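You operate a simulated robot arm through the tools that you are given. There is no shell and no other tool.

You are at the controls of a simulated two-armed robot. One attempt, no reset.

## Task
Swap the scorched green block in the maroon rack for the grey one.
Fine: scorched one into the red tray; press the grey one down level; yellow bridge back over. Where these are worked on the way, their far stop is far enough and under half their travel is too little: yellow bridge.

The check looks at the end state, three seconds after you hand in, the way a careful person would. Anything else that was tipped, shoved, dropped, spilled or broken makes it a failure.

## Robot
Two 7-joint arms with fingered hands on one trunk that stands fixed in place. Base frame: the origin is at the foot of the trunk, x ahead of it, y to its left, z up. Readings come in cm, rad, newtons and seconds.
The left shoulder is at [7, 13.9, 108.7], the right one opposite. With the tool pointing down near the work surface each hand reaches from about 46 to 84 cm from the base axis, measured 20 degrees to its own side. Payload 3.9 kg a hand.
The TCP of each hand is the grasp point between the finger pads, 2.9 cm short of the fingertips. In the tool frame z runs along the fingers and y along their closing line. The gripper opens to 10 cm; its body begins 3.4 cm behind the TCP. The gripper is a hand of 5 fingers: y runs from the thumb to the fingers, the wrist lies at [-1.5, -10.5, -17.7] in the tool frame.
Orientation is told as [roll, pitch, yaw] about the base's x, y, z axes, in that order, counted from this pose: with the fingers straight down and the wrist toward the robot, the tool's x, y and z point along [0, 1, 0], [1, 0, 0] and [0, 0, -1] of the base frame.

## Interface
- The arms move only by the tool jog_arm. It takes "left_plan", "right_plan" or both (then of equal length, played together; a hand with none holds still); each is a list of rows, each an object of numbers (a shift or turn left out is 0): "tx", "ty", "tz": the shift along the base's x, y, z in units of 200 mm (1.0 is 200 mm); "ax", "ay", "az": the turn, a rotation vector about the base's x, y, z in units of 45 degrees (1.0 is 45 degrees). In form: [{"tx": .., "ty": .., "tz": .., "ax": .., "ay": .., "az": ..}, ...]. A call has 1 to 20 rows; each row is the pose to reach, as a shift and turn from the pose commanded when the call began. A call with a number of a shift or a turn outside -1 to 1 is refused whole. Each row takes 0.2 s and may step no farther than 5 cm and 0.15 rad from the row before; otherwise, the whole call is refused. Where a pose cannot be reached the arm comes as near as it can. A force on the tool above 70 N (or 10 N above the force at the start of the call, whichever is more), or a blocked arm, ends the call early, and 0.2 s more pass. In this call time passes only in rows, and 0.2 s behind the last. It gives the time, the measured TCP pose, the force on the tool (base axes), the opening and the grip force at its end, in the units of the frame above (readings bear some noise), with the torque about the TCP (base axes, N m) and any sound that the robot's microphone picked up.
- Cameras (640 x 400 px; columns grow to the right, rows downward): "scene" is now at [13.16, 4.5, 140.29]; the picture's right is [0.56, -0.83, 0.00], its down [-0.41, -0.27, -0.87] and it looks along [0.72, 0.48, -0.49] (base axes); focal length 319 px, centre (320, 200). "left" rides on the left gripper at [-6.6, -8.6, -12.1] in its tool frame; the picture's right is [-0.76, -0.31, 0.58], its down [0.59, -0.70, 0.40] and it looks along [0.28, 0.64, 0.71] (tool axes); focal length 247 px, centre (320, 200). "right" rides on the right gripper at [6.6, -8.6, -12.1] in its tool frame; the picture's right is [-0.76, 0.31, -0.58], its down [-0.59, -0.70, 0.40] and it looks along [-0.28, 0.64, 0.71] (tool axes); focal length 247 px, centre (320, 200). There is no depth. A picture from a camera that has moved, and an enlarged one, comes with that camera's place and axes in the base frame and with its lens. The place of the scene camera against the robot may be out by one fixed shift of up to 1.8 cm in any direction.
- capture(camera): a new picture of that camera. The clock stands still meanwhile.
- lift_body(by): slides the trunk up (or, below 0, down) by that many cm; the arms and the scene camera ride with it, the base frame stays. It gives what a move gives, with no picture.
- set_fingers(index, middle, ring, little, thumb_bend, thumb_turn, hand): sets how far each is bent, from 0 (flat) to 100 (curled in); at 30 the hand is open as for a grip, at 70 the pads meet at the TCP. One left out holds its place. A second passes; each finger stops where it meets its share of the squeeze, and holds until it gets a number again. It is the only way to open and close the hand. It gives what a move gives, with no picture; readings hold the bend of each and the force on index, middle, ring, little, thumb and palm. thumb_turn goes from beside the hand (0) to across from the fingers (100), as for a grip.
- turn_head(pan, tilt): turns the head with the scene camera to pan (to the left, within 1.501 rad either way) and tilt (down, from -0.506 to 1.204), counted from straight ahead of the robot. It gives what a move gives.
- zoom(camera, box): a new picture of the part [left, top, right, bottom] of that camera's present view, enlarged. The clock stands still meanwhile.
- finish_job(): hands the job in; it is judged then, once.

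Places have to be worked out from the pictures, the camera data and where the tool is seen. Open the grippers and draw the arms clear of the work before you hand the job in, unless the task says otherwise.

The tools are called after ">>>" as name(argument=value, ...) on one line, values as JSON. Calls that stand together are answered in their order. jog_arm: Moves the arms, as the interface text tells. Its arguments: {"type":"object","properties":{"left_plan":{"type":"array"},"right_plan":{"type":"array"}},"required":[]} The other tools are called the same way: lift_body (by) moves the trunk up or down; set_fingers (index, middle, ring, little, thumb_bend, thumb_turn, hand) moves the fingers one by one; turn_head (pan, tilt) turns the head that bears the scene camera; capture (camera) takes a picture; zoom (camera, box) takes an enlarged picture of a part of a camera's view; finish_job () hands the job in.

At the start:

```text
time: 0.0
left_tcp_pos: [35.42, 48.4, 122.05]
left_ee_rot: [-0.001, 0.0, 0.463]
left_contact_force: [0.6, -0.5, -0.2]
left_wrist_torque: [-0.03, 0.04, -0.03]
left_finger_gap: 10.0
left_gripper_force: 0.1
left_shape: jaw
left_bend: [30.0, 30.0, 30.0, 30.0, 30.0, 98.0]
left_finger forces: [0.1, 0.0, 0.1, 0.0, 0.1, 0.1]
right_tcp_pos: [53.58, -0.01, 112.52]
right_ee_rot: [0.0, 0.0, 0.464]
right_contact_force: [0.0, 0.4, -0.2]
right_wrist_torque: [0.04, 0.0, -0.01]
right_finger_gap: 9.98
right_gripper_force: 0.1
right_shape: jaw
right_bend: [30.0, 30.0, 30.0, 30.0, 30.0, 98.0]
right_finger forces: [0.0, 0.1, 0.0, 0.0, 0.0, 0.0]
trunk travel left (down, up): [-72.8, 11.2]
head pan, tilt (commanded): [0.59, 0.515]
```

scene: 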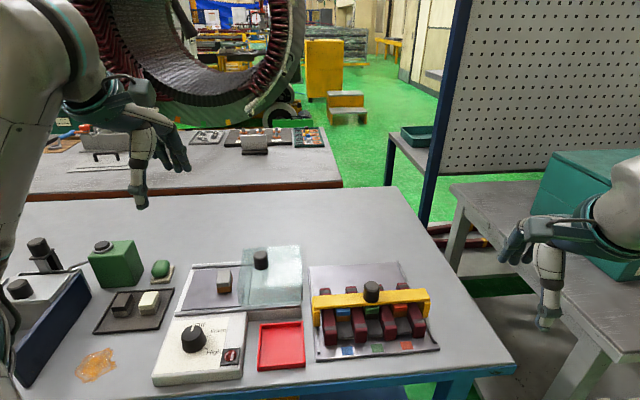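
right: 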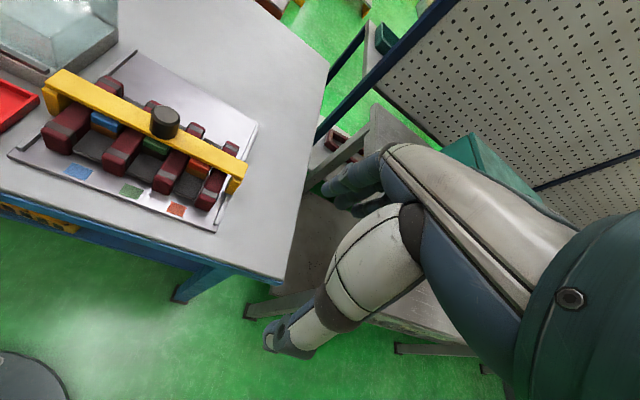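
left: 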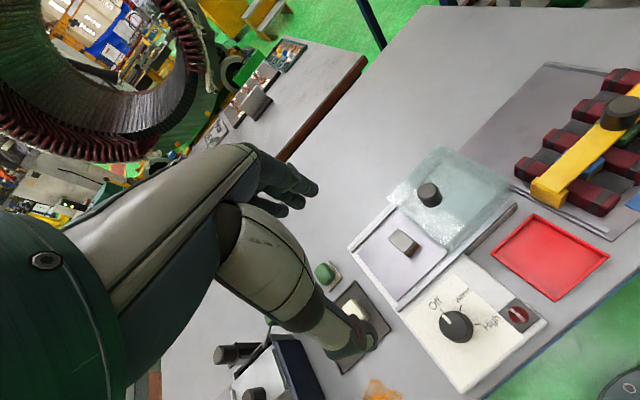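

The scene shows a maroon rack with a yellow bridge across it, a red tray, a glass-covered box with a grey-ish block, and others. I will zoom in on the relevant parts first.

>>> zoom(camera="scene", box=[290, 250, 450, 370])

>>> zoom(camera="scene", box=[150, 230, 320, 390])

>>> zoom(camera="right", box=[0, 30, 280, 240])

>>> zoom(camera="left", box=[340, 50, 640, 350])

>>> zoom(camera="scene", box=[0, 220, 190, 400])

```text
3.33 times, centred on (370, 310) of scene
camera zoom: at [13.16, 4.5, 140.29], right [0.56, -0.83, 0.0], down [-0.41, -0.27, -0.87], along [0.72, 0.48, -0.49], focal length 1062 px, centre (153, -167)
```

zoom: 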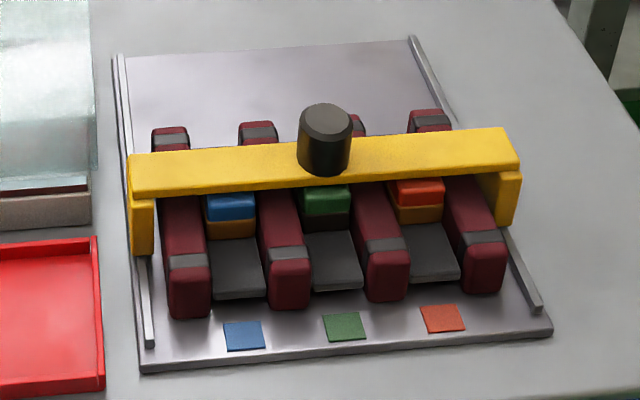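

```text
2.50 times, centred on (235, 310) of scene
camera zoom: at [13.16, 4.5, 140.29], right [0.56, -0.83, 0.0], down [-0.41, -0.27, -0.87], along [0.72, 0.48, -0.49], focal length 797 px, centre (532, -75)
```

zoom: 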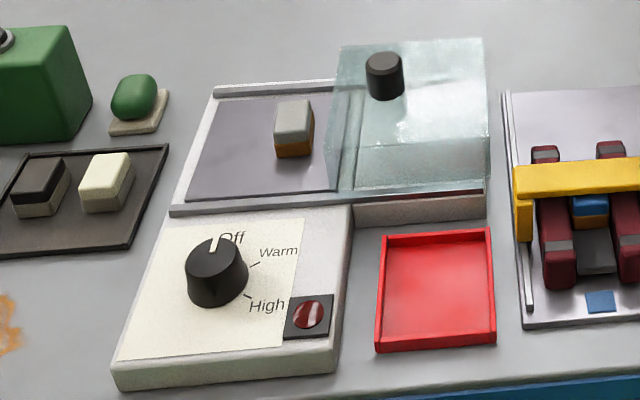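

```text
1.90 times, centred on (140, 135) of right
camera zoom: at [42.99, 1.99, 124.59], right [0.61, -0.54, 0.58], down [-0.37, -0.84, -0.4], along [0.7, 0.03, -0.71], focal length 470 px, centre (663, 324)
```

zoom: 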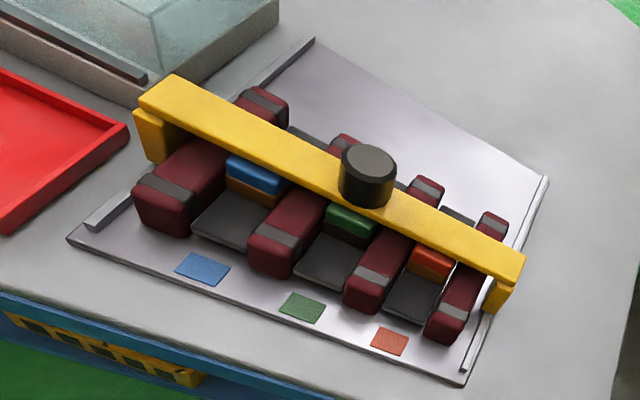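

```text
1.33 times, centred on (490, 200) of left
camera zoom: at [30.64, 38.79, 134.14], right [0.06, -0.81, -0.58], down [-0.89, 0.21, -0.4], along [0.45, 0.54, -0.71], focal length 329 px, centre (93, 200)
```

zoom: 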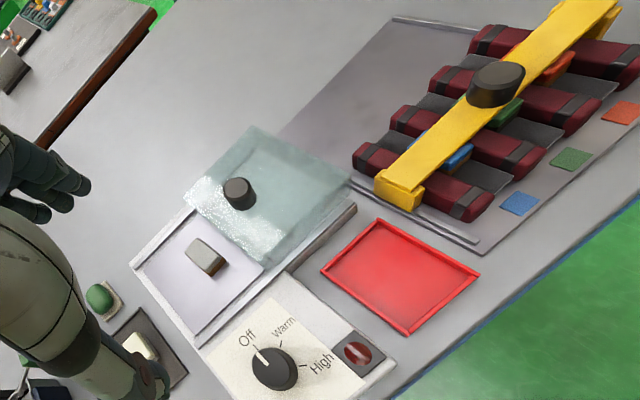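

```text
2.22 times, centred on (95, 310) of scene
camera zoom: at [13.16, 4.5, 140.29], right [0.56, -0.83, 0.0], down [-0.41, -0.27, -0.87], along [0.72, 0.48, -0.49], focal length 708 px, centre (820, -44)
```

zoom: 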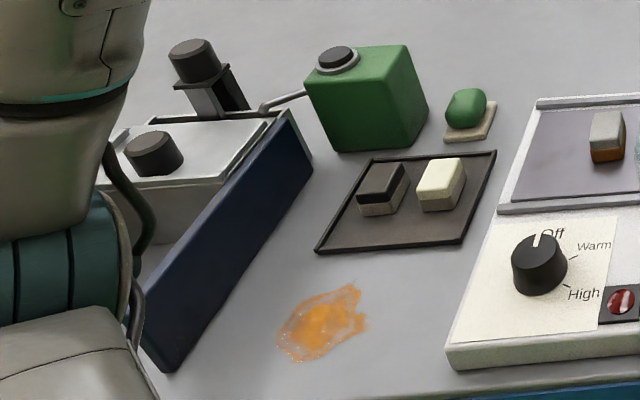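

I want to see the hands and finger layout, and the rack detail, before planning. Zooming on both hands.

>>> zoom(camera="scene", box=[480, 160, 640, 340])

>>> zoom(camera="scene", box=[50, 60, 210, 220])

>>> zoom(camera="scene", box=[305, 275, 385, 345])

>>> zoom(camera="scene", box=[360, 275, 440, 345])

>>> zoom(camera="scene", box=[180, 240, 310, 320])

```text
2.22 times, centred on (560, 250) of scene
camera zoom: at [13.16, 4.5, 140.29], right [0.56, -0.83, 0.0], down [-0.41, -0.27, -0.87], along [0.72, 0.48, -0.49], focal length 708 px, centre (-213, 89)
```

zoom: 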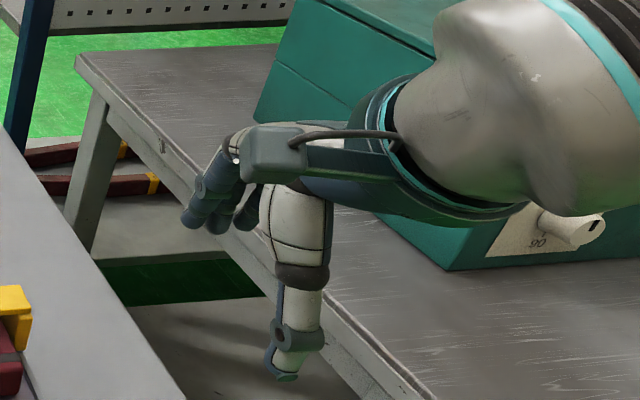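

```text
2.50 times, centred on (130, 140) of scene
camera zoom: at [13.16, 4.5, 140.29], right [0.56, -0.83, 0.0], down [-0.41, -0.27, -0.87], along [0.72, 0.48, -0.49], focal length 797 px, centre (795, 350)
```

zoom: 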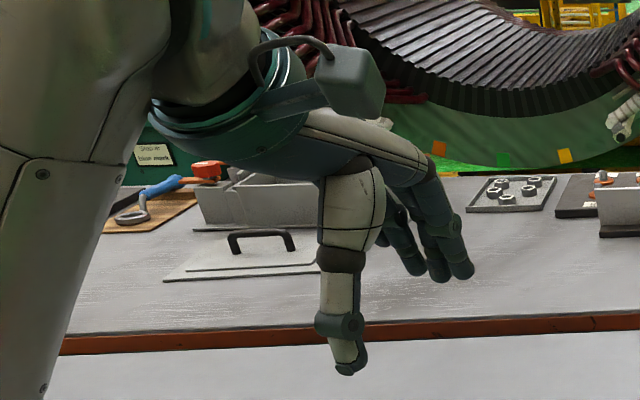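

```text
5.71 times, centred on (345, 310) of scene
camera zoom: at [13.16, 4.5, 140.29], right [0.56, -0.83, 0.0], down [-0.41, -0.27, -0.87], along [0.72, 0.48, -0.49], focal length 1821 px, centre (177, -429)
```

zoom: 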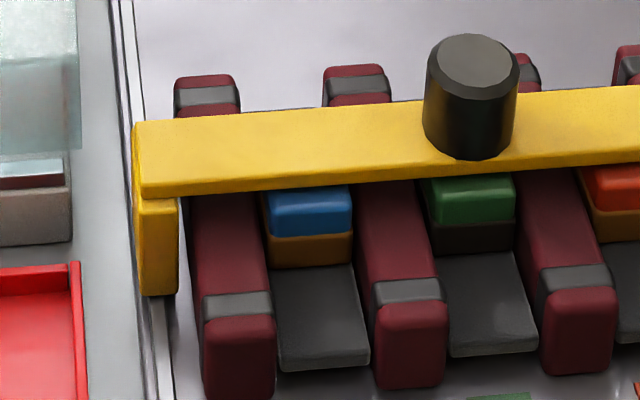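

```text
5.71 times, centred on (400, 310) of scene
camera zoom: at [13.16, 4.5, 140.29], right [0.56, -0.83, 0.0], down [-0.41, -0.27, -0.87], along [0.72, 0.48, -0.49], focal length 1821 px, centre (-137, -429)
```

zoom: 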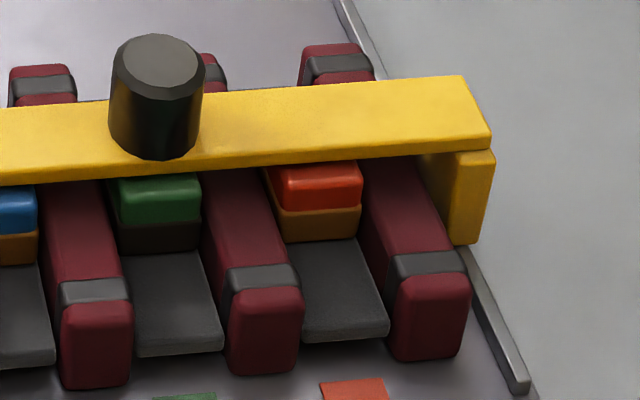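

```text
4.92 times, centred on (245, 280) of scene
camera zoom: at [13.16, 4.5, 140.29], right [0.56, -0.83, 0.0], down [-0.41, -0.27, -0.87], along [0.72, 0.48, -0.49], focal length 1569 px, centre (689, -194)
```

zoom: 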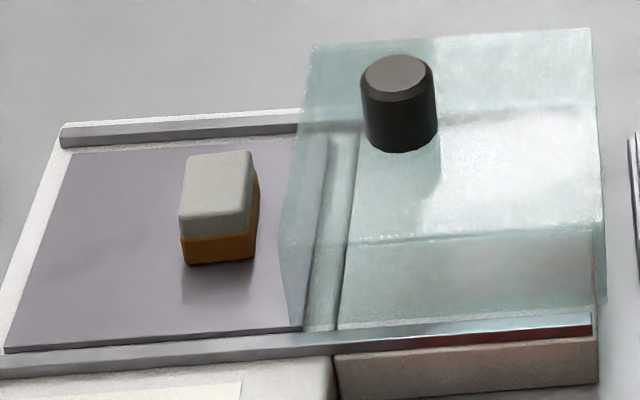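

The left camera also shows the hand itself. I zoom on the fingers there to understand which finger meets the thumb.

>>> zoom(camera="left", box=[160, 120, 420, 370])

>>> capture(camera="left")

```text
1.60 times, centred on (290, 245) of left
camera zoom: at [30.64, 38.79, 134.14], right [0.06, -0.81, -0.58], down [-0.89, 0.21, -0.4], along [0.45, 0.54, -0.71], focal length 395 px, centre (368, 128)
```

zoom: 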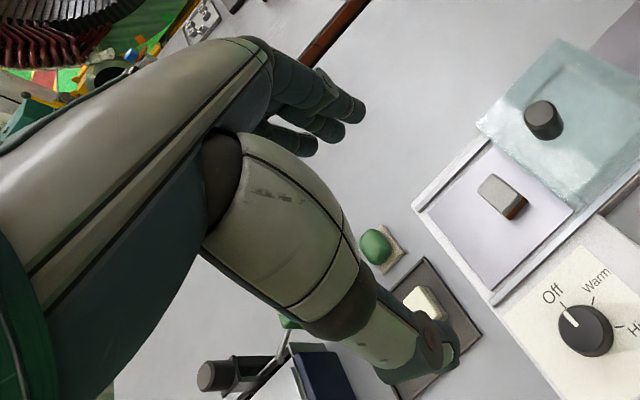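

```text
taken
camera left: at [30.64, 38.79, 134.14], right [0.06, -0.81, -0.58], down [-0.89, 0.21, -0.4], along [0.45, 0.54, -0.71], focal length 247 px, centre (320, 200)
```

left: 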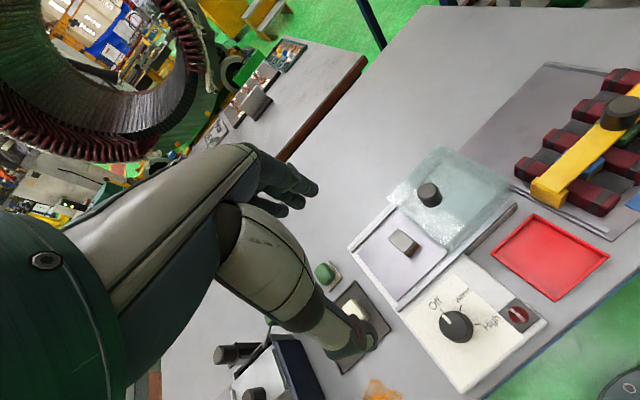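

I'll test how the hand looks with middle, ring and little curled so that only index and thumb pinch; the hand is in free air, so this is safe.

>>> set_fingers(hand="left", middle=100, ring=100, little=100)

>>> capture(camera="left")

>>> zoom(camera="scene", box=[50, 60, 210, 220])

```text
time: 1.0
left_tcp_pos: [35.37, 48.37, 122.05]
left_ee_rot: [-0.001, 0.001, 0.462]
left_contact_force: [-0.2, 0.2, 0.3]
left_wrist_torque: [-0.03, 0.0, -0.01]
left_finger_gap: 9.81
left_gripper_force: 0.1
left_shape: fingers
left_bend: [30.0, 100.0, 100.0, 100.0, 30.0, 98.0]
left_finger forces: [0.0, 0.0, 0.1, 0.0, 0.0, 0.0]
right_tcp_pos: [53.72, 0.04, 112.49]
right_ee_rot: [0.002, -0.001, 0.465]
right_contact_force: [-0.7, -0.3, -0.5]
right_wrist_torque: [0.0, 0.0, 0.04]
right_finger_gap: 9.98
right_gripper_force: 0.1
right_shape: jaw
right_bend: [30.0, 30.0, 30.0, 30.0, 30.0, 98.0]
right_finger forces: [0.0, 0.1, 0.0, 0.0, 0.0, 0.0]
trunk travel left (down, up): [-72.8, 11.2]
head pan, tilt (commanded): [0.59, 0.515]
```

```text
taken
camera left: at [30.64, 38.79, 134.14], right [0.06, -0.81, -0.58], down [-0.89, 0.21, -0.4], along [0.45, 0.54, -0.71], focal length 247 px, centre (320, 200)
```

left: 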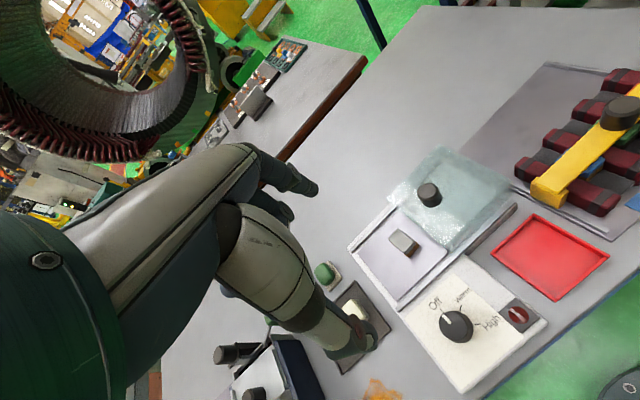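

```text
2.50 times, centred on (130, 140) of scene
camera zoom: at [13.16, 4.5, 140.29], right [0.56, -0.83, 0.0], down [-0.41, -0.27, -0.87], along [0.72, 0.48, -0.49], focal length 797 px, centre (795, 350)
```

zoom: 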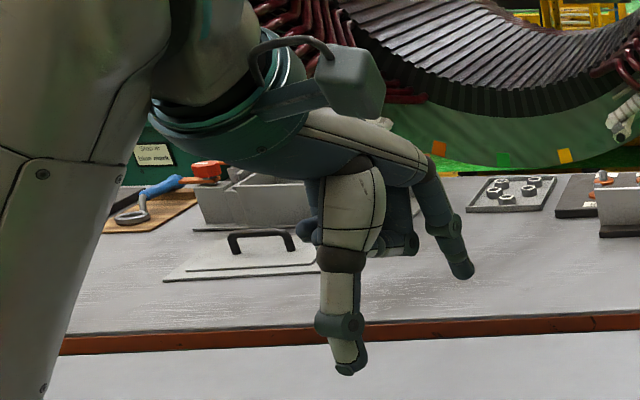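

Only index and thumb now protrude – a two-finger pinch. I check where they meet by closing them fully in the air.

>>> set_fingers(hand="left", index=70, thumb_bend=70)

>>> zoom(camera="left", box=[160, 120, 420, 370])

>>> zoom(camera="scene", box=[50, 60, 210, 220])

```text
time: 2.0
left_tcp_pos: [35.4, 48.42, 122.05]
left_ee_rot: [0.002, 0.0, 0.461]
left_contact_force: [0.3, 0.0, 0.1]
left_wrist_torque: [-0.01, -0.01, 0.04]
left_finger_gap: 0.18
left_gripper_force: 0.1
left_shape: fingers
left_bend: [70.0, 100.0, 100.0, 100.0, 70.0, 98.0]
left_finger forces: [0.0, 0.0, 0.1, 0.0, 0.0, 0.0]
right_tcp_pos: [53.55, 0.03, 112.5]
right_ee_rot: [0.0, 0.0, 0.465]
right_contact_force: [-0.7, -0.5, -0.4]
right_wrist_torque: [-0.01, -0.02, -0.02]
right_finger_gap: 9.97
right_gripper_force: 0.1
right_shape: jaw
right_bend: [30.0, 30.0, 30.0, 30.0, 30.0, 98.0]
right_finger forces: [0.1, 0.0, 0.0, 0.0, 0.1, 0.0]
trunk travel left (down, up): [-72.8, 11.2]
head pan, tilt (commanded): [0.59, 0.515]
```

```text
1.60 times, centred on (290, 245) of left
camera zoom: at [30.64, 38.79, 134.14], right [0.06, -0.81, -0.58], down [-0.89, 0.21, -0.4], along [0.45, 0.54, -0.71], focal length 395 px, centre (368, 128)
```

zoom: 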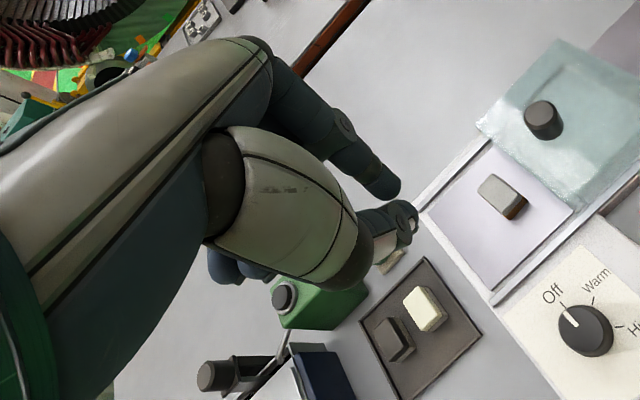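

```text
2.50 times, centred on (130, 140) of scene
camera zoom: at [13.16, 4.5, 140.29], right [0.56, -0.83, 0.0], down [-0.41, -0.27, -0.87], along [0.72, 0.48, -0.49], focal length 797 px, centre (795, 350)
```

zoom: 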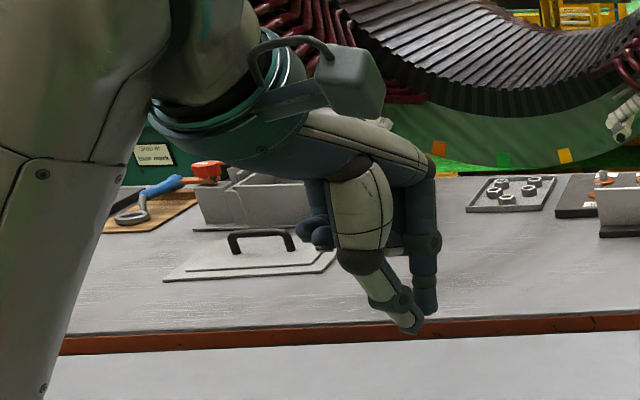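

Index and thumb meet right at the TCP, so a two-finger pinch works. From two views I place the bridge knob's top near (56.5, 22, 95.5) and the rack plate near z≈88–89, with the rack's depth direction about 0.64 rad. I reopen the pinch, move the right arm away, and bring the left camera nearer for better views.

>>> set_fingers(hand="left", index=30, thumb_bend=30)

>>> jog_arm(left_plan=[{"tx": 0.046, "ty": -0.184, "tz": -0.07, "az": 0.045}, {"tx": 0.092, "ty": -0.368, "tz": -0.14, "az": 0.09}, {"tx": 0.138, "ty": -0.552, "tz": -0.21, "az": 0.135}, {"tx": 0.184, "ty": -0.736, "tz": -0.28, "az": 0.18}, {"tx": 0.23, "ty": -0.92, "tz": -0.35, "az": 0.228}], right_plan=[{"tx": -0.05, "ty": -0.15, "tz": 0.05}, {"tx": -0.1, "ty": -0.3, "tz": 0.1}, {"tx": -0.15, "ty": -0.45, "tz": 0.15}, {"tx": -0.2, "ty": -0.6, "tz": 0.2}, {"tx": -0.25, "ty": -0.75, "tz": 0.25}])

>>> capture(camera="left")

>>> capture(camera="scene")

```text
time: 3.0
left_tcp_pos: [35.27, 48.37, 122.02]
left_ee_rot: [-0.001, -0.001, 0.463]
left_contact_force: [-0.1, 0.2, 0.8]
left_wrist_torque: [0.01, 0.01, 0.0]
left_finger_gap: 9.81
left_gripper_force: 0.2
left_shape: fingers
left_bend: [30.0, 100.0, 100.0, 100.0, 30.0, 98.0]
left_finger forces: [0.1, 0.1, 0.1, 0.1, 0.0, 0.0]
right_tcp_pos: [53.67, 0.03, 112.53]
right_ee_rot: [0.0, 0.0, 0.463]
right_contact_force: [0.1, 0.1, 0.5]
right_wrist_torque: [-0.01, 0.0, 0.0]
right_finger_gap: 9.99
right_gripper_force: 0.0
right_shape: jaw
right_bend: [30.0, 30.0, 30.0, 30.0, 30.0, 98.0]
right_finger forces: [0.0, 0.0, 0.0, 0.0, 0.0, 0.0]
trunk travel left (down, up): [-72.8, 11.2]
head pan, tilt (commanded): [0.59, 0.515]
```

```text
time: 4.2
left_tcp_pos: [39.83, 29.87, 115.6]
left_ee_rot: [0.001, -0.003, 0.643]
left_contact_force: [-0.7, 0.1, 0.8]
left_wrist_torque: [0.04, -0.01, 0.02]
left_finger_gap: 9.83
left_gripper_force: 0.1
left_shape: fingers
left_bend: [30.0, 100.0, 100.0, 100.0, 30.0, 98.0]
left_finger forces: [0.0, 0.0, 0.1, 0.1, 0.0, 0.0]
right_tcp_pos: [50.52, -8.17, 115.12]
right_ee_rot: [0.001, -0.001, 0.465]
right_contact_force: [-0.6, -0.2, 0.0]
right_wrist_torque: [0.01, 0.0, -0.03]
right_finger_gap: 9.98
right_gripper_force: 0.1
right_shape: jaw
right_bend: [30.0, 30.0, 30.0, 30.0, 30.0, 98.0]
right_finger forces: [0.0, 0.0, 0.1, 0.0, 0.0, 0.0]
right hand out of reach, approached as far as the arm can: row 3, 4, 5
trunk travel left (down, up): [-72.8, 11.2]
head pan, tilt (commanded): [0.59, 0.515]
```

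```text
taken
camera left: at [36.96, 19.55, 127.66], right [0.21, -0.79, -0.58], down [-0.92, 0.05, -0.4], along [0.34, 0.61, -0.71], focal length 247 px, centre (320, 200)
```

left: 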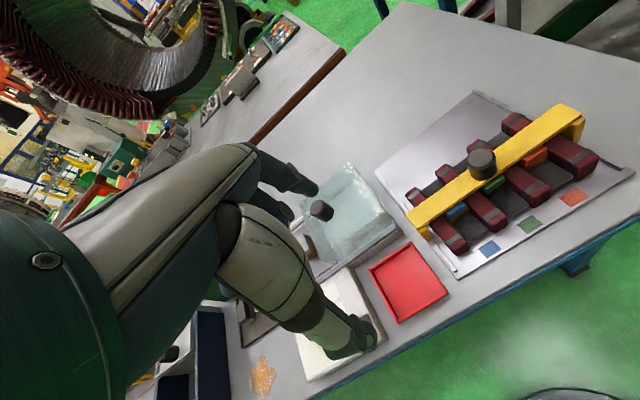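

```text
taken
camera scene: at [13.16, 4.3, 140.3], right [0.56, -0.83, 0.0], down [-0.41, -0.27, -0.87], along [0.72, 0.49, -0.49], focal length 319 px, centre (320, 200)
```

scene: 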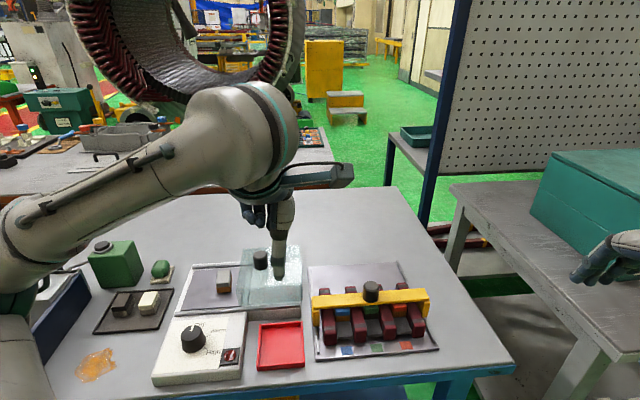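

The left view now shows the rack at a distance; the right hand is out of the way. I bring the left hand nearer and lower for a closer view of the rack.

>>> jog_arm(left_plan=[{"tx": 0.0625, "ty": -0.1875, "tz": -0.1}, {"tx": 0.125, "ty": -0.375, "tz": -0.2}, {"tx": 0.1875, "ty": -0.5625, "tz": -0.3}, {"tx": 0.25, "ty": -0.75, "tz": -0.4}])

>>> capture(camera="left")

>>> capture(camera="scene")

```text
time: 5.2
left_tcp_pos: [45.1, 14.78, 107.24]
left_ee_rot: [0.002, -0.001, 0.641]
left_contact_force: [-0.5, 0.1, 0.0]
left_wrist_torque: [0.01, 0.05, 0.0]
left_finger_gap: 9.84
left_gripper_force: 0.2
left_shape: fingers
left_bend: [30.0, 100.0, 100.0, 100.0, 30.0, 98.0]
left_finger forces: [0.0, 0.0, 0.1, 0.0, 0.0, 0.0]
right_tcp_pos: [50.63, -8.33, 115.09]
right_ee_rot: [0.002, 0.0, 0.463]
right_contact_force: [0.2, -0.1, 0.4]
right_wrist_torque: [0.04, 0.01, -0.01]
right_finger_gap: 9.99
right_gripper_force: 0.2
right_shape: jaw
right_bend: [30.0, 30.0, 30.0, 30.0, 30.0, 98.0]
right_finger forces: [0.0, 0.1, 0.1, 0.0, 0.0, 0.0]
trunk travel left (down, up): [-72.8, 11.2]
head pan, tilt (commanded): [0.59, 0.515]
```

```text
taken
camera left: at [42.18, 4.46, 119.38], right [0.21, -0.79, -0.58], down [-0.92, 0.05, -0.4], along [0.34, 0.61, -0.71], focal length 247 px, centre (320, 200)
```

left: 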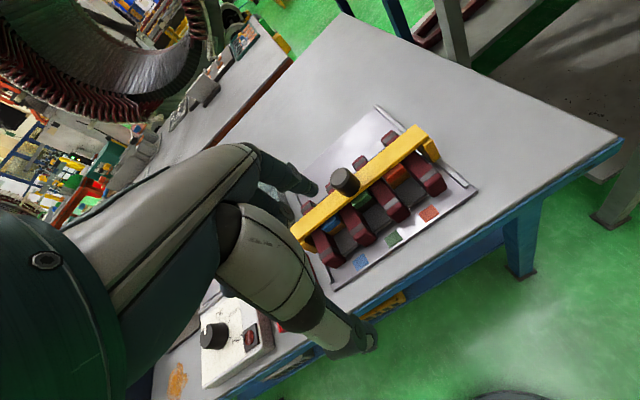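

```text
taken
camera scene: at [13.24, 4.13, 140.29], right [0.56, -0.83, 0.0], down [-0.41, -0.27, -0.87], along [0.72, 0.49, -0.49], focal length 319 px, centre (320, 200)
```

scene: 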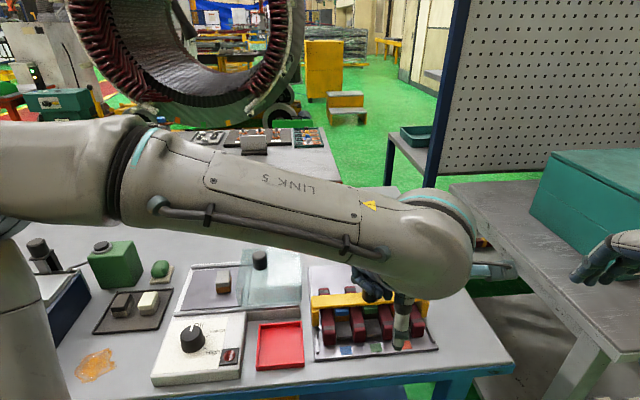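

The rack is now in the middle of the left view. I zoom in to measure its features.

>>> zoom(camera="left", box=[290, 100, 490, 300])

>>> zoom(camera="left", box=[310, 140, 410, 210])

```text
2.00 times, centred on (390, 200) of left
camera zoom: at [42.18, 4.46, 119.38], right [0.21, -0.79, -0.58], down [-0.92, 0.05, -0.4], along [0.34, 0.61, -0.71], focal length 494 px, centre (180, 200)
```

zoom: 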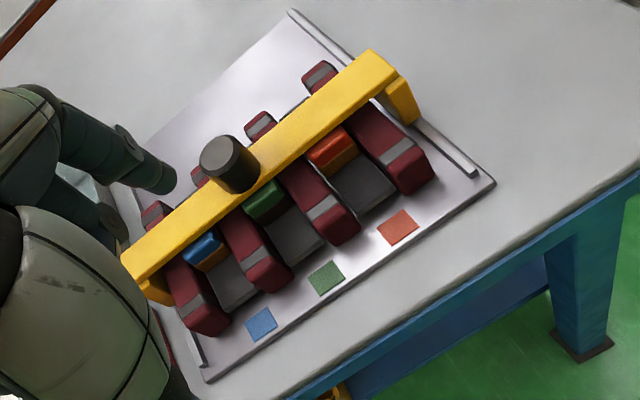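

```text
5.71 times, centred on (360, 175) of left
camera zoom: at [42.18, 4.46, 119.38], right [0.21, -0.79, -0.58], down [-0.92, 0.05, -0.4], along [0.34, 0.61, -0.71], focal length 1411 px, centre (91, 343)
```

zoom: 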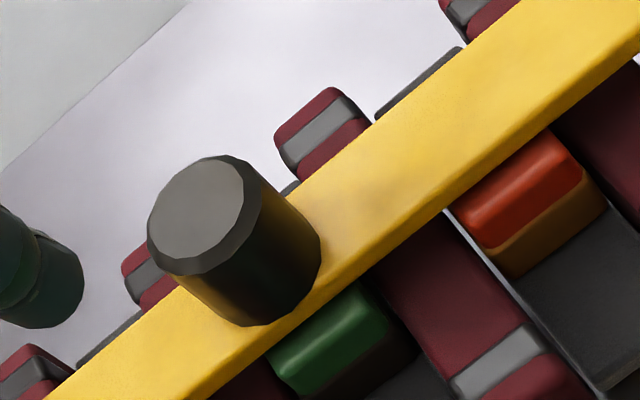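

From two left-camera views: plate top z≈86.7, patches blue (47.6,22.3), green (51.2,17.7), red (54.9,13.2), depth direction ≈0.68 rad, knob top at (56.6,22.1,95.8) directly ahead of the green patch. I check what the right camera sees, as it can watch the left hand at work.

>>> capture(camera="right")

>>> set_fingers(hand="left", middle=0, ring=0, little=0)

>>> capture(camera="right")

>>> capture(camera="left")

```text
taken
camera right: at [40.13, -6.41, 127.19], right [0.61, -0.54, 0.57], down [-0.37, -0.84, -0.4], along [0.7, 0.04, -0.71], focal length 247 px, centre (320, 200)
```

right: 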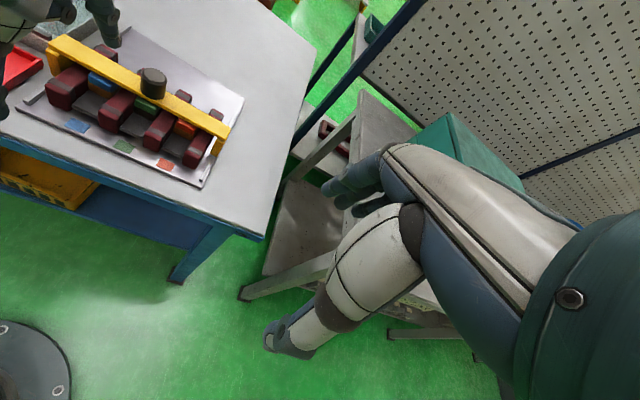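

```text
time: 6.2
left_tcp_pos: [44.92, 15.05, 107.24]
left_ee_rot: [0.0, 0.0, 0.643]
left_contact_force: [-0.9, -0.3, 0.6]
left_wrist_torque: [-0.02, -0.01, 0.0]
left_finger_gap: 9.83
left_gripper_force: 0.1
left_shape: fingers
left_bend: [30.0, 0.0, 0.0, 0.0, 30.0, 98.0]
left_finger forces: [0.1, 0.1, 0.1, 0.0, 0.0, 0.0]
right_tcp_pos: [50.69, -8.07, 115.12]
right_ee_rot: [0.0, -0.001, 0.465]
right_contact_force: [-0.6, -0.7, 0.6]
right_wrist_torque: [0.01, 0.0, -0.01]
right_finger_gap: 9.98
right_gripper_force: 0.1
right_shape: jaw
right_bend: [30.0, 30.0, 30.0, 30.0, 30.0, 98.0]
right_finger forces: [0.0, 0.0, 0.0, 0.0, 0.0, 0.0]
trunk travel left (down, up): [-72.8, 11.2]
head pan, tilt (commanded): [0.59, 0.515]
```

```text
taken
camera right: at [40.06, -6.12, 127.23], right [0.61, -0.54, 0.58], down [-0.37, -0.84, -0.4], along [0.7, 0.03, -0.71], focal length 247 px, centre (320, 200)
```

right: 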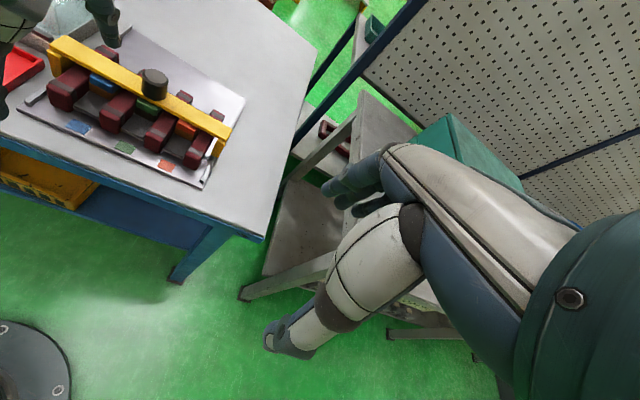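

```text
taken
camera left: at [42.11, 4.72, 119.42], right [0.21, -0.79, -0.58], down [-0.92, 0.05, -0.4], along [0.34, 0.61, -0.71], focal length 247 px, centre (320, 200)
```

left: 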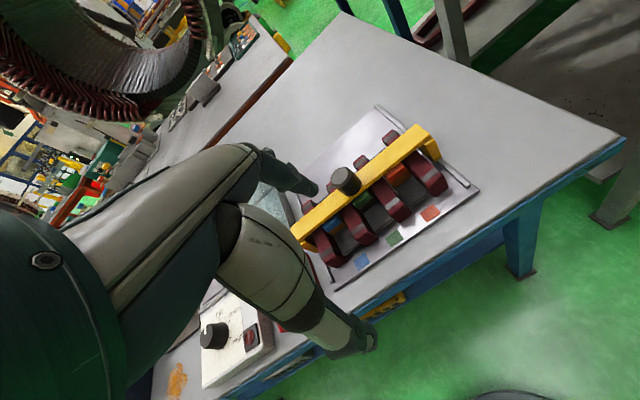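

The right camera sees the rack at its left edge; turning the right hand's yaw to the left would make it a good outside viewer of the left hand. I turn it in place in small steps.

>>> jog_arm(right_plan=[{"az": 0.19, "tz": -0.03}, {"az": 0.38, "tz": -0.06}, {"az": 0.57, "tz": -0.09}, {"az": 0.76, "tz": -0.12}, {"az": 0.95, "tz": -0.15}])

>>> capture(camera="right")

```text
time: 7.4
left_tcp_pos: [45.08, 15.06, 107.28]
left_ee_rot: [-0.001, 0.0, 0.641]
left_contact_force: [-0.3, 0.3, -0.8]
left_wrist_torque: [-0.01, 0.01, 0.02]
left_finger_gap: 9.82
left_gripper_force: 0.1
left_shape: fingers
left_bend: [30.0, 0.0, 0.0, 0.0, 30.0, 98.0]
left_finger forces: [0.0, 0.0, 0.0, 0.1, 0.0, 0.1]
right_tcp_pos: [45.48, -5.93, 109.82]
right_ee_rot: [-0.027, -0.001, 0.668]
right_contact_force: [0.4, 0.5, 0.3]
right_wrist_torque: [0.02, 0.01, -0.01]
right_finger_gap: 10.0
right_gripper_force: 0.1
right_shape: jaw
right_bend: [30.0, 30.0, 30.0, 30.0, 30.0, 98.0]
right_finger forces: [0.0, 0.1, 0.0, 0.0, 0.1, 0.1]
right hand out of reach, approached as far as the arm can: row 1, 2, 3, 4, 5
trunk travel left (down, up): [-72.8, 11.2]
head pan, tilt (commanded): [0.59, 0.515]
```

```text
taken
camera right: at [34.52, -5.97, 121.72], right [0.7, -0.39, 0.6], down [-0.18, -0.91, -0.38], along [0.69, 0.16, -0.7], focal length 247 px, centre (320, 200)
```

right: 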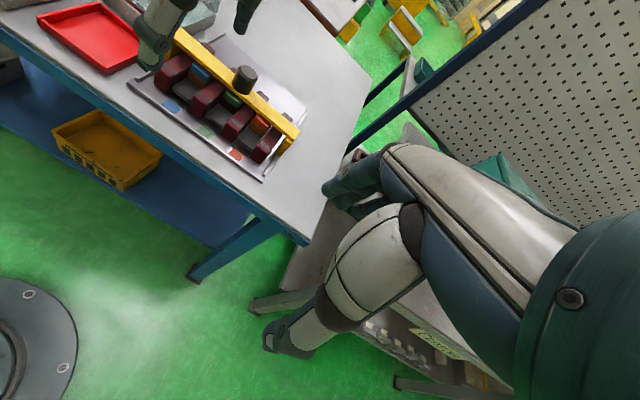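

The right camera now sees the rack, tray and the left fingertips. Zoom to look at the left hand's fingers there.

>>> zoom(camera="right", box=[100, 0, 320, 190])

>>> zoom(camera="scene", box=[300, 220, 500, 360])

```text
2.11 times, centred on (210, 95) of right
camera zoom: at [34.52, -5.97, 121.72], right [0.7, -0.39, 0.6], down [-0.18, -0.91, -0.38], along [0.69, 0.16, -0.7], focal length 520 px, centre (552, 421)
```

zoom: 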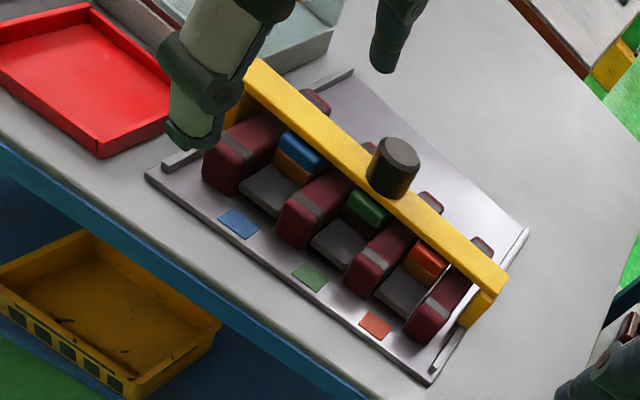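

```text
2.86 times, centred on (400, 290) of scene
camera zoom: at [13.14, 4.5, 140.3], right [0.56, -0.83, 0.0], down [-0.41, -0.27, -0.87], along [0.72, 0.48, -0.49], focal length 911 px, centre (91, -57)
```

zoom: 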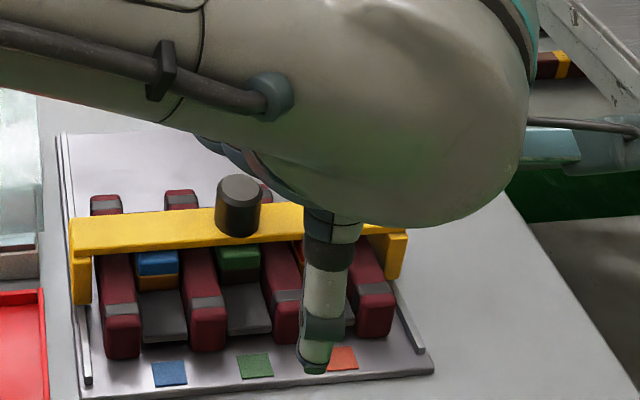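

The left hand is clear above the rack; knob about 3 cm wide from z≈92.4 to 95.7. I curl the unused fingers again and move above the knob with yaw aligned to the rack (0.68), staying at z≈105.

>>> set_fingers(hand="left", middle=100, ring=100, little=100)

>>> jog_arm(left_plan=[{"tx": 0.145, "ty": 0.089, "tz": -0.025, "az": 0.013}, {"tx": 0.29, "ty": 0.178, "tz": -0.05, "az": 0.026}, {"tx": 0.435, "ty": 0.267, "tz": -0.075, "az": 0.039}, {"tx": 0.58, "ty": 0.355, "tz": -0.1, "az": 0.051}])

>>> capture(camera="right")

>>> capture(camera="scene")

>>> capture(camera="left")

```text
time: 8.4
left_tcp_pos: [44.94, 15.12, 107.3]
left_ee_rot: [0.001, 0.0, 0.642]
left_contact_force: [0.4, 0.5, 0.8]
left_wrist_torque: [0.0, 0.0, -0.02]
left_finger_gap: 9.83
left_gripper_force: 0.0
left_shape: fingers
left_bend: [30.0, 100.0, 100.0, 100.0, 30.0, 98.0]
left_finger forces: [0.0, 0.0, 0.1, 0.0, 0.0, 0.0]
right_tcp_pos: [45.61, -6.04, 109.81]
right_ee_rot: [-0.025, 0.0, 0.666]
right_contact_force: [-0.4, 0.2, 0.1]
right_wrist_torque: [0.02, 0.01, 0.01]
right_finger_gap: 10.0
right_gripper_force: 0.1
right_shape: jaw
right_bend: [30.0, 30.0, 30.0, 30.0, 30.0, 98.0]
right_finger forces: [0.0, 0.0, 0.0, 0.1, 0.0, 0.0]
trunk travel left (down, up): [-72.8, 11.2]
head pan, tilt (commanded): [0.59, 0.515]
```

```text
time: 9.4
left_tcp_pos: [56.92, 22.13, 104.89]
left_ee_rot: [0.001, 0.001, 0.684]
left_contact_force: [0.8, -0.1, 0.2]
left_wrist_torque: [-0.01, 0.02, -0.02]
left_finger_gap: 9.85
left_gripper_force: 0.0
left_shape: fingers
left_bend: [30.0, 100.0, 100.0, 100.0, 30.0, 98.0]
left_finger forces: [0.0, 0.0, 0.1, 0.1, 0.0, 0.1]
right_tcp_pos: [45.75, -5.9, 109.86]
right_ee_rot: [-0.025, 0.001, 0.667]
right_contact_force: [0.4, -0.1, -1.0]
right_wrist_torque: [0.03, 0.02, -0.01]
right_finger_gap: 9.99
right_gripper_force: 0.1
right_shape: jaw
right_bend: [30.0, 30.0, 30.0, 30.0, 30.0, 98.0]
right_finger forces: [0.1, 0.0, 0.0, 0.1, 0.0, 0.1]
trunk travel left (down, up): [-72.8, 11.2]
head pan, tilt (commanded): [0.59, 0.515]
```

```text
taken
camera right: at [34.73, -6.0, 121.67], right [0.7, -0.39, 0.6], down [-0.18, -0.91, -0.38], along [0.69, 0.16, -0.71], focal length 247 px, centre (320, 200)
```

right: 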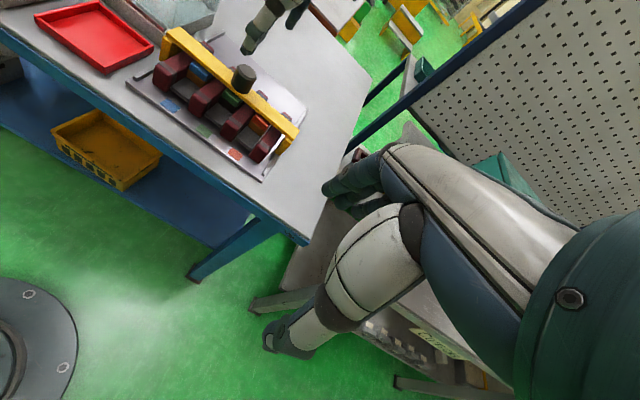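

```text
taken
camera scene: at [13.34, 4.46, 140.27], right [0.56, -0.83, 0.0], down [-0.41, -0.27, -0.87], along [0.72, 0.48, -0.49], focal length 319 px, centre (320, 200)
```

scene: 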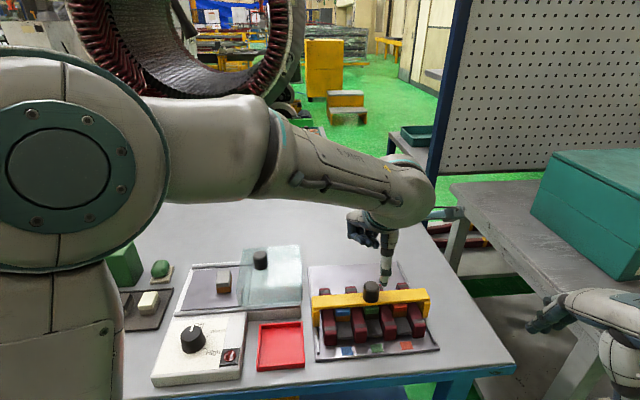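

```text
taken
camera left: at [54.32, 11.74, 117.08], right [0.24, -0.78, -0.58], down [-0.92, 0.01, -0.4], along [0.32, 0.62, -0.71], focal length 247 px, centre (320, 200)
```

left: 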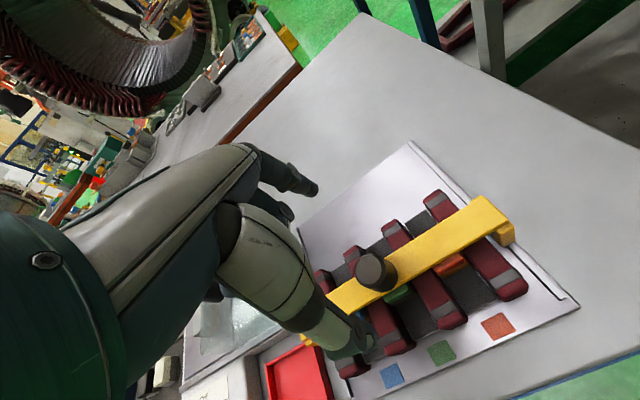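

The knob appears almost exactly under the TCP. I zoom to verify alignment before descending.

>>> zoom(camera="left", box=[290, 170, 530, 320])

>>> zoom(camera="right", box=[120, 0, 320, 190])

>>> zoom(camera="scene", box=[300, 190, 460, 360])

```text
2.67 times, centred on (410, 245) of left
camera zoom: at [54.32, 11.74, 117.08], right [0.24, -0.78, -0.58], down [-0.92, 0.01, -0.4], along [0.32, 0.62, -0.71], focal length 659 px, centre (80, 80)
```

zoom: 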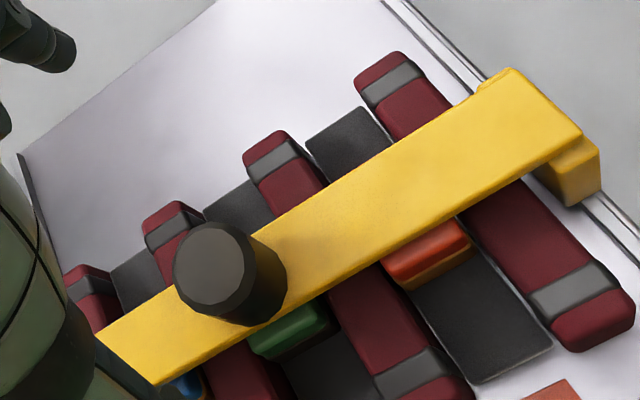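

```text
2.11 times, centred on (220, 95) of right
camera zoom: at [34.73, -6.0, 121.67], right [0.7, -0.39, 0.6], down [-0.18, -0.91, -0.38], along [0.69, 0.16, -0.71], focal length 520 px, centre (530, 421)
```

zoom: 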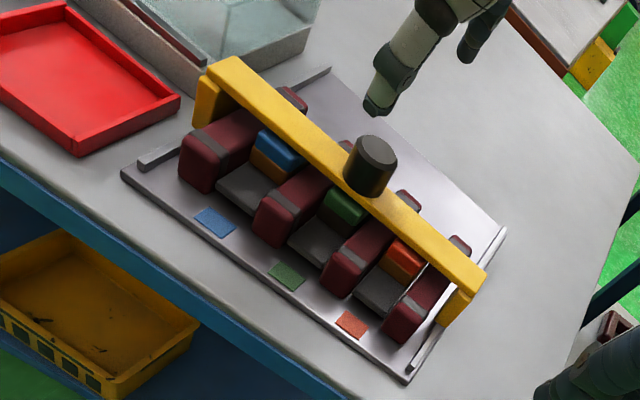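

```text
2.35 times, centred on (380, 275) of scene
camera zoom: at [13.34, 4.46, 140.27], right [0.56, -0.83, 0.0], down [-0.41, -0.27, -0.87], along [0.72, 0.48, -0.49], focal length 750 px, centre (179, 24)
```

zoom: 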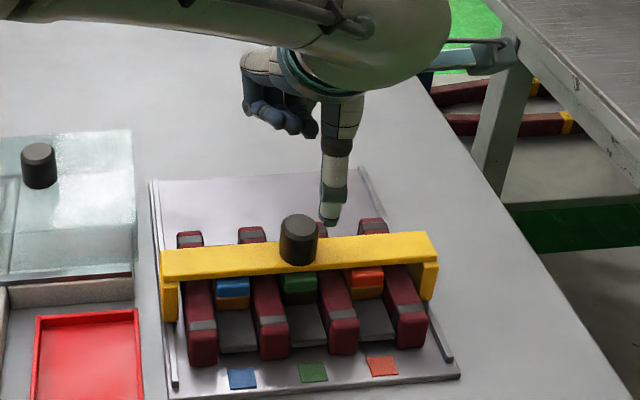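

Alignment confirmed: knob centre ≈(56.8,22.35), top z≈95.9, bridge top ≈92.2. I descend so that fingertips end about 0.8 cm above the bridge, then check before closing.

>>> jog_arm(left_plan=[{"tx": 0.005, "ty": 0.01, "tz": -0.15}, {"tx": 0.005, "ty": 0.0125, "tz": -0.3}, {"tx": 0.005, "ty": 0.0125, "tz": -0.45}])

>>> zoom(camera="right", box=[120, 0, 320, 190])

>>> zoom(camera="scene", box=[300, 210, 460, 370])

>>> capture(camera="left")

```text
time: 10.2
left_tcp_pos: [56.81, 22.25, 95.72]
left_ee_rot: [0.001, 0.0, 0.683]
left_contact_force: [0.1, -0.7, -0.2]
left_wrist_torque: [0.01, 0.01, -0.02]
left_finger_gap: 9.87
left_gripper_force: 0.1
left_shape: fingers
left_bend: [30.0, 100.0, 100.0, 100.0, 30.0, 98.0]
left_finger forces: [0.0, 0.0, 0.0, 0.0, 0.0, 0.0]
right_tcp_pos: [45.71, -6.02, 109.74]
right_ee_rot: [-0.023, 0.0, 0.67]
right_contact_force: [0.1, -0.7, -0.4]
right_wrist_torque: [-0.01, 0.03, -0.01]
right_finger_gap: 10.0
right_gripper_force: 0.1
right_shape: jaw
right_bend: [30.0, 30.0, 30.0, 30.0, 30.0, 98.0]
right_finger forces: [0.1, 0.0, 0.1, 0.0, 0.1, 0.0]
trunk travel left (down, up): [-72.8, 11.2]
head pan, tilt (commanded): [0.59, 0.515]
```

```text
2.11 times, centred on (220, 95) of right
camera zoom: at [34.61, -6.01, 121.71], right [0.7, -0.39, 0.6], down [-0.18, -0.91, -0.38], along [0.69, 0.16, -0.71], focal length 520 px, centre (530, 421)
```

zoom: 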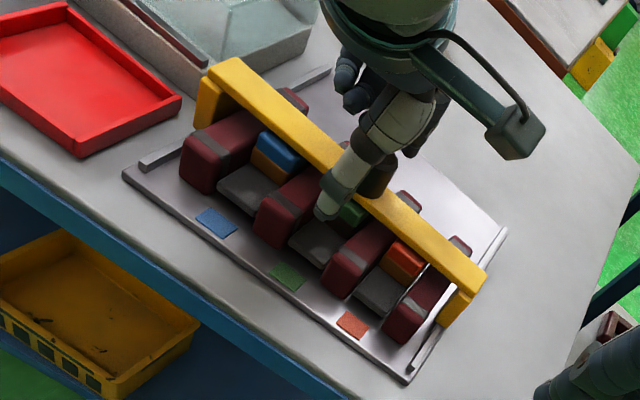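

```text
2.50 times, centred on (380, 290) of scene
camera zoom: at [13.2, 4.45, 140.3], right [0.56, -0.83, 0.0], down [-0.41, -0.27, -0.87], along [0.72, 0.48, -0.49], focal length 797 px, centre (170, -25)
```

zoom: 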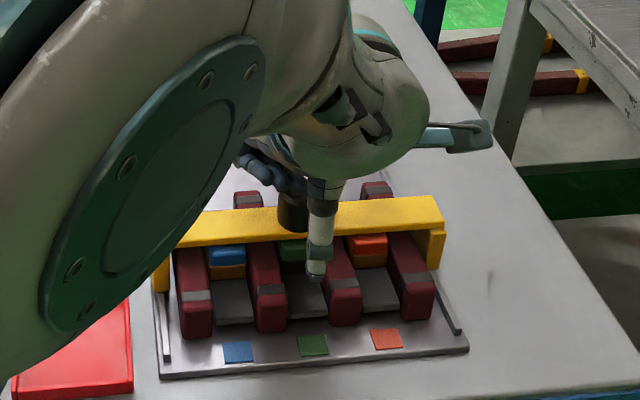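

```text
taken
camera left: at [54.27, 11.89, 107.97], right [0.24, -0.78, -0.58], down [-0.92, 0.01, -0.4], along [0.32, 0.63, -0.71], focal length 247 px, centre (320, 200)
```

left: 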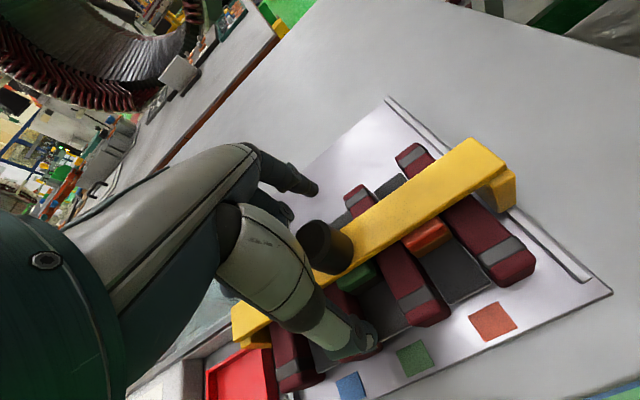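

The knob is between thumb (front) and index (back). I close the two fingers on it.

>>> set_fingers(hand="left", index=70, thumb_bend=70)

>>> zoom(camera="left", box=[230, 150, 470, 370])

>>> zoom(camera="right", box=[120, 0, 320, 190])

```text
time: 11.2
left_tcp_pos: [56.77, 22.33, 95.85]
left_ee_rot: [0.0, 0.002, 0.681]
left_contact_force: [1.8, 2.3, -0.9]
left_wrist_torque: [-0.01, -0.01, 0.02]
left_finger_gap: 2.54
left_gripper_force: 7.8
left_shape: fingers
left_bend: [61.0, 100.0, 100.0, 100.0, 64.0, 97.0]
left_finger forces: [8.1, 0.0, 0.0, 0.0, 6.7, 0.0]
right_tcp_pos: [45.76, -6.03, 109.74]
right_ee_rot: [-0.026, -0.001, 0.667]
right_contact_force: [-0.1, 0.9, 0.7]
right_wrist_torque: [0.0, -0.04, 0.03]
right_finger_gap: 10.02
right_gripper_force: 0.0
right_shape: jaw
right_bend: [30.0, 30.0, 30.0, 30.0, 30.0, 98.0]
right_finger forces: [0.1, 0.2, 0.0, 0.1, 0.1, 0.0]
trunk travel left (down, up): [-72.8, 11.2]
head pan, tilt (commanded): [0.59, 0.515]
```

```text
1.82 times, centred on (350, 260) of left
camera zoom: at [54.27, 11.94, 107.98], right [0.24, -0.78, -0.58], down [-0.92, 0.01, -0.4], along [0.32, 0.62, -0.71], focal length 449 px, centre (266, 91)
```

zoom: 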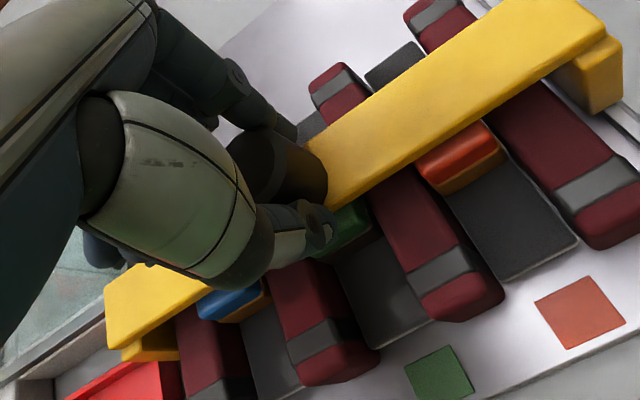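

```text
2.11 times, centred on (220, 95) of right
camera zoom: at [34.6, -5.94, 121.72], right [0.7, -0.39, 0.6], down [-0.18, -0.91, -0.38], along [0.69, 0.16, -0.71], focal length 520 px, centre (530, 421)
```

zoom: 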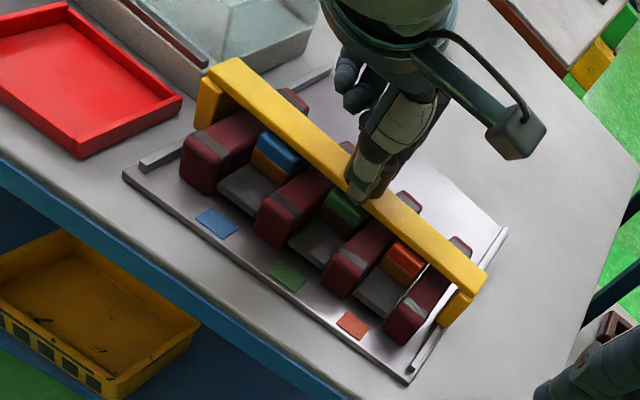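

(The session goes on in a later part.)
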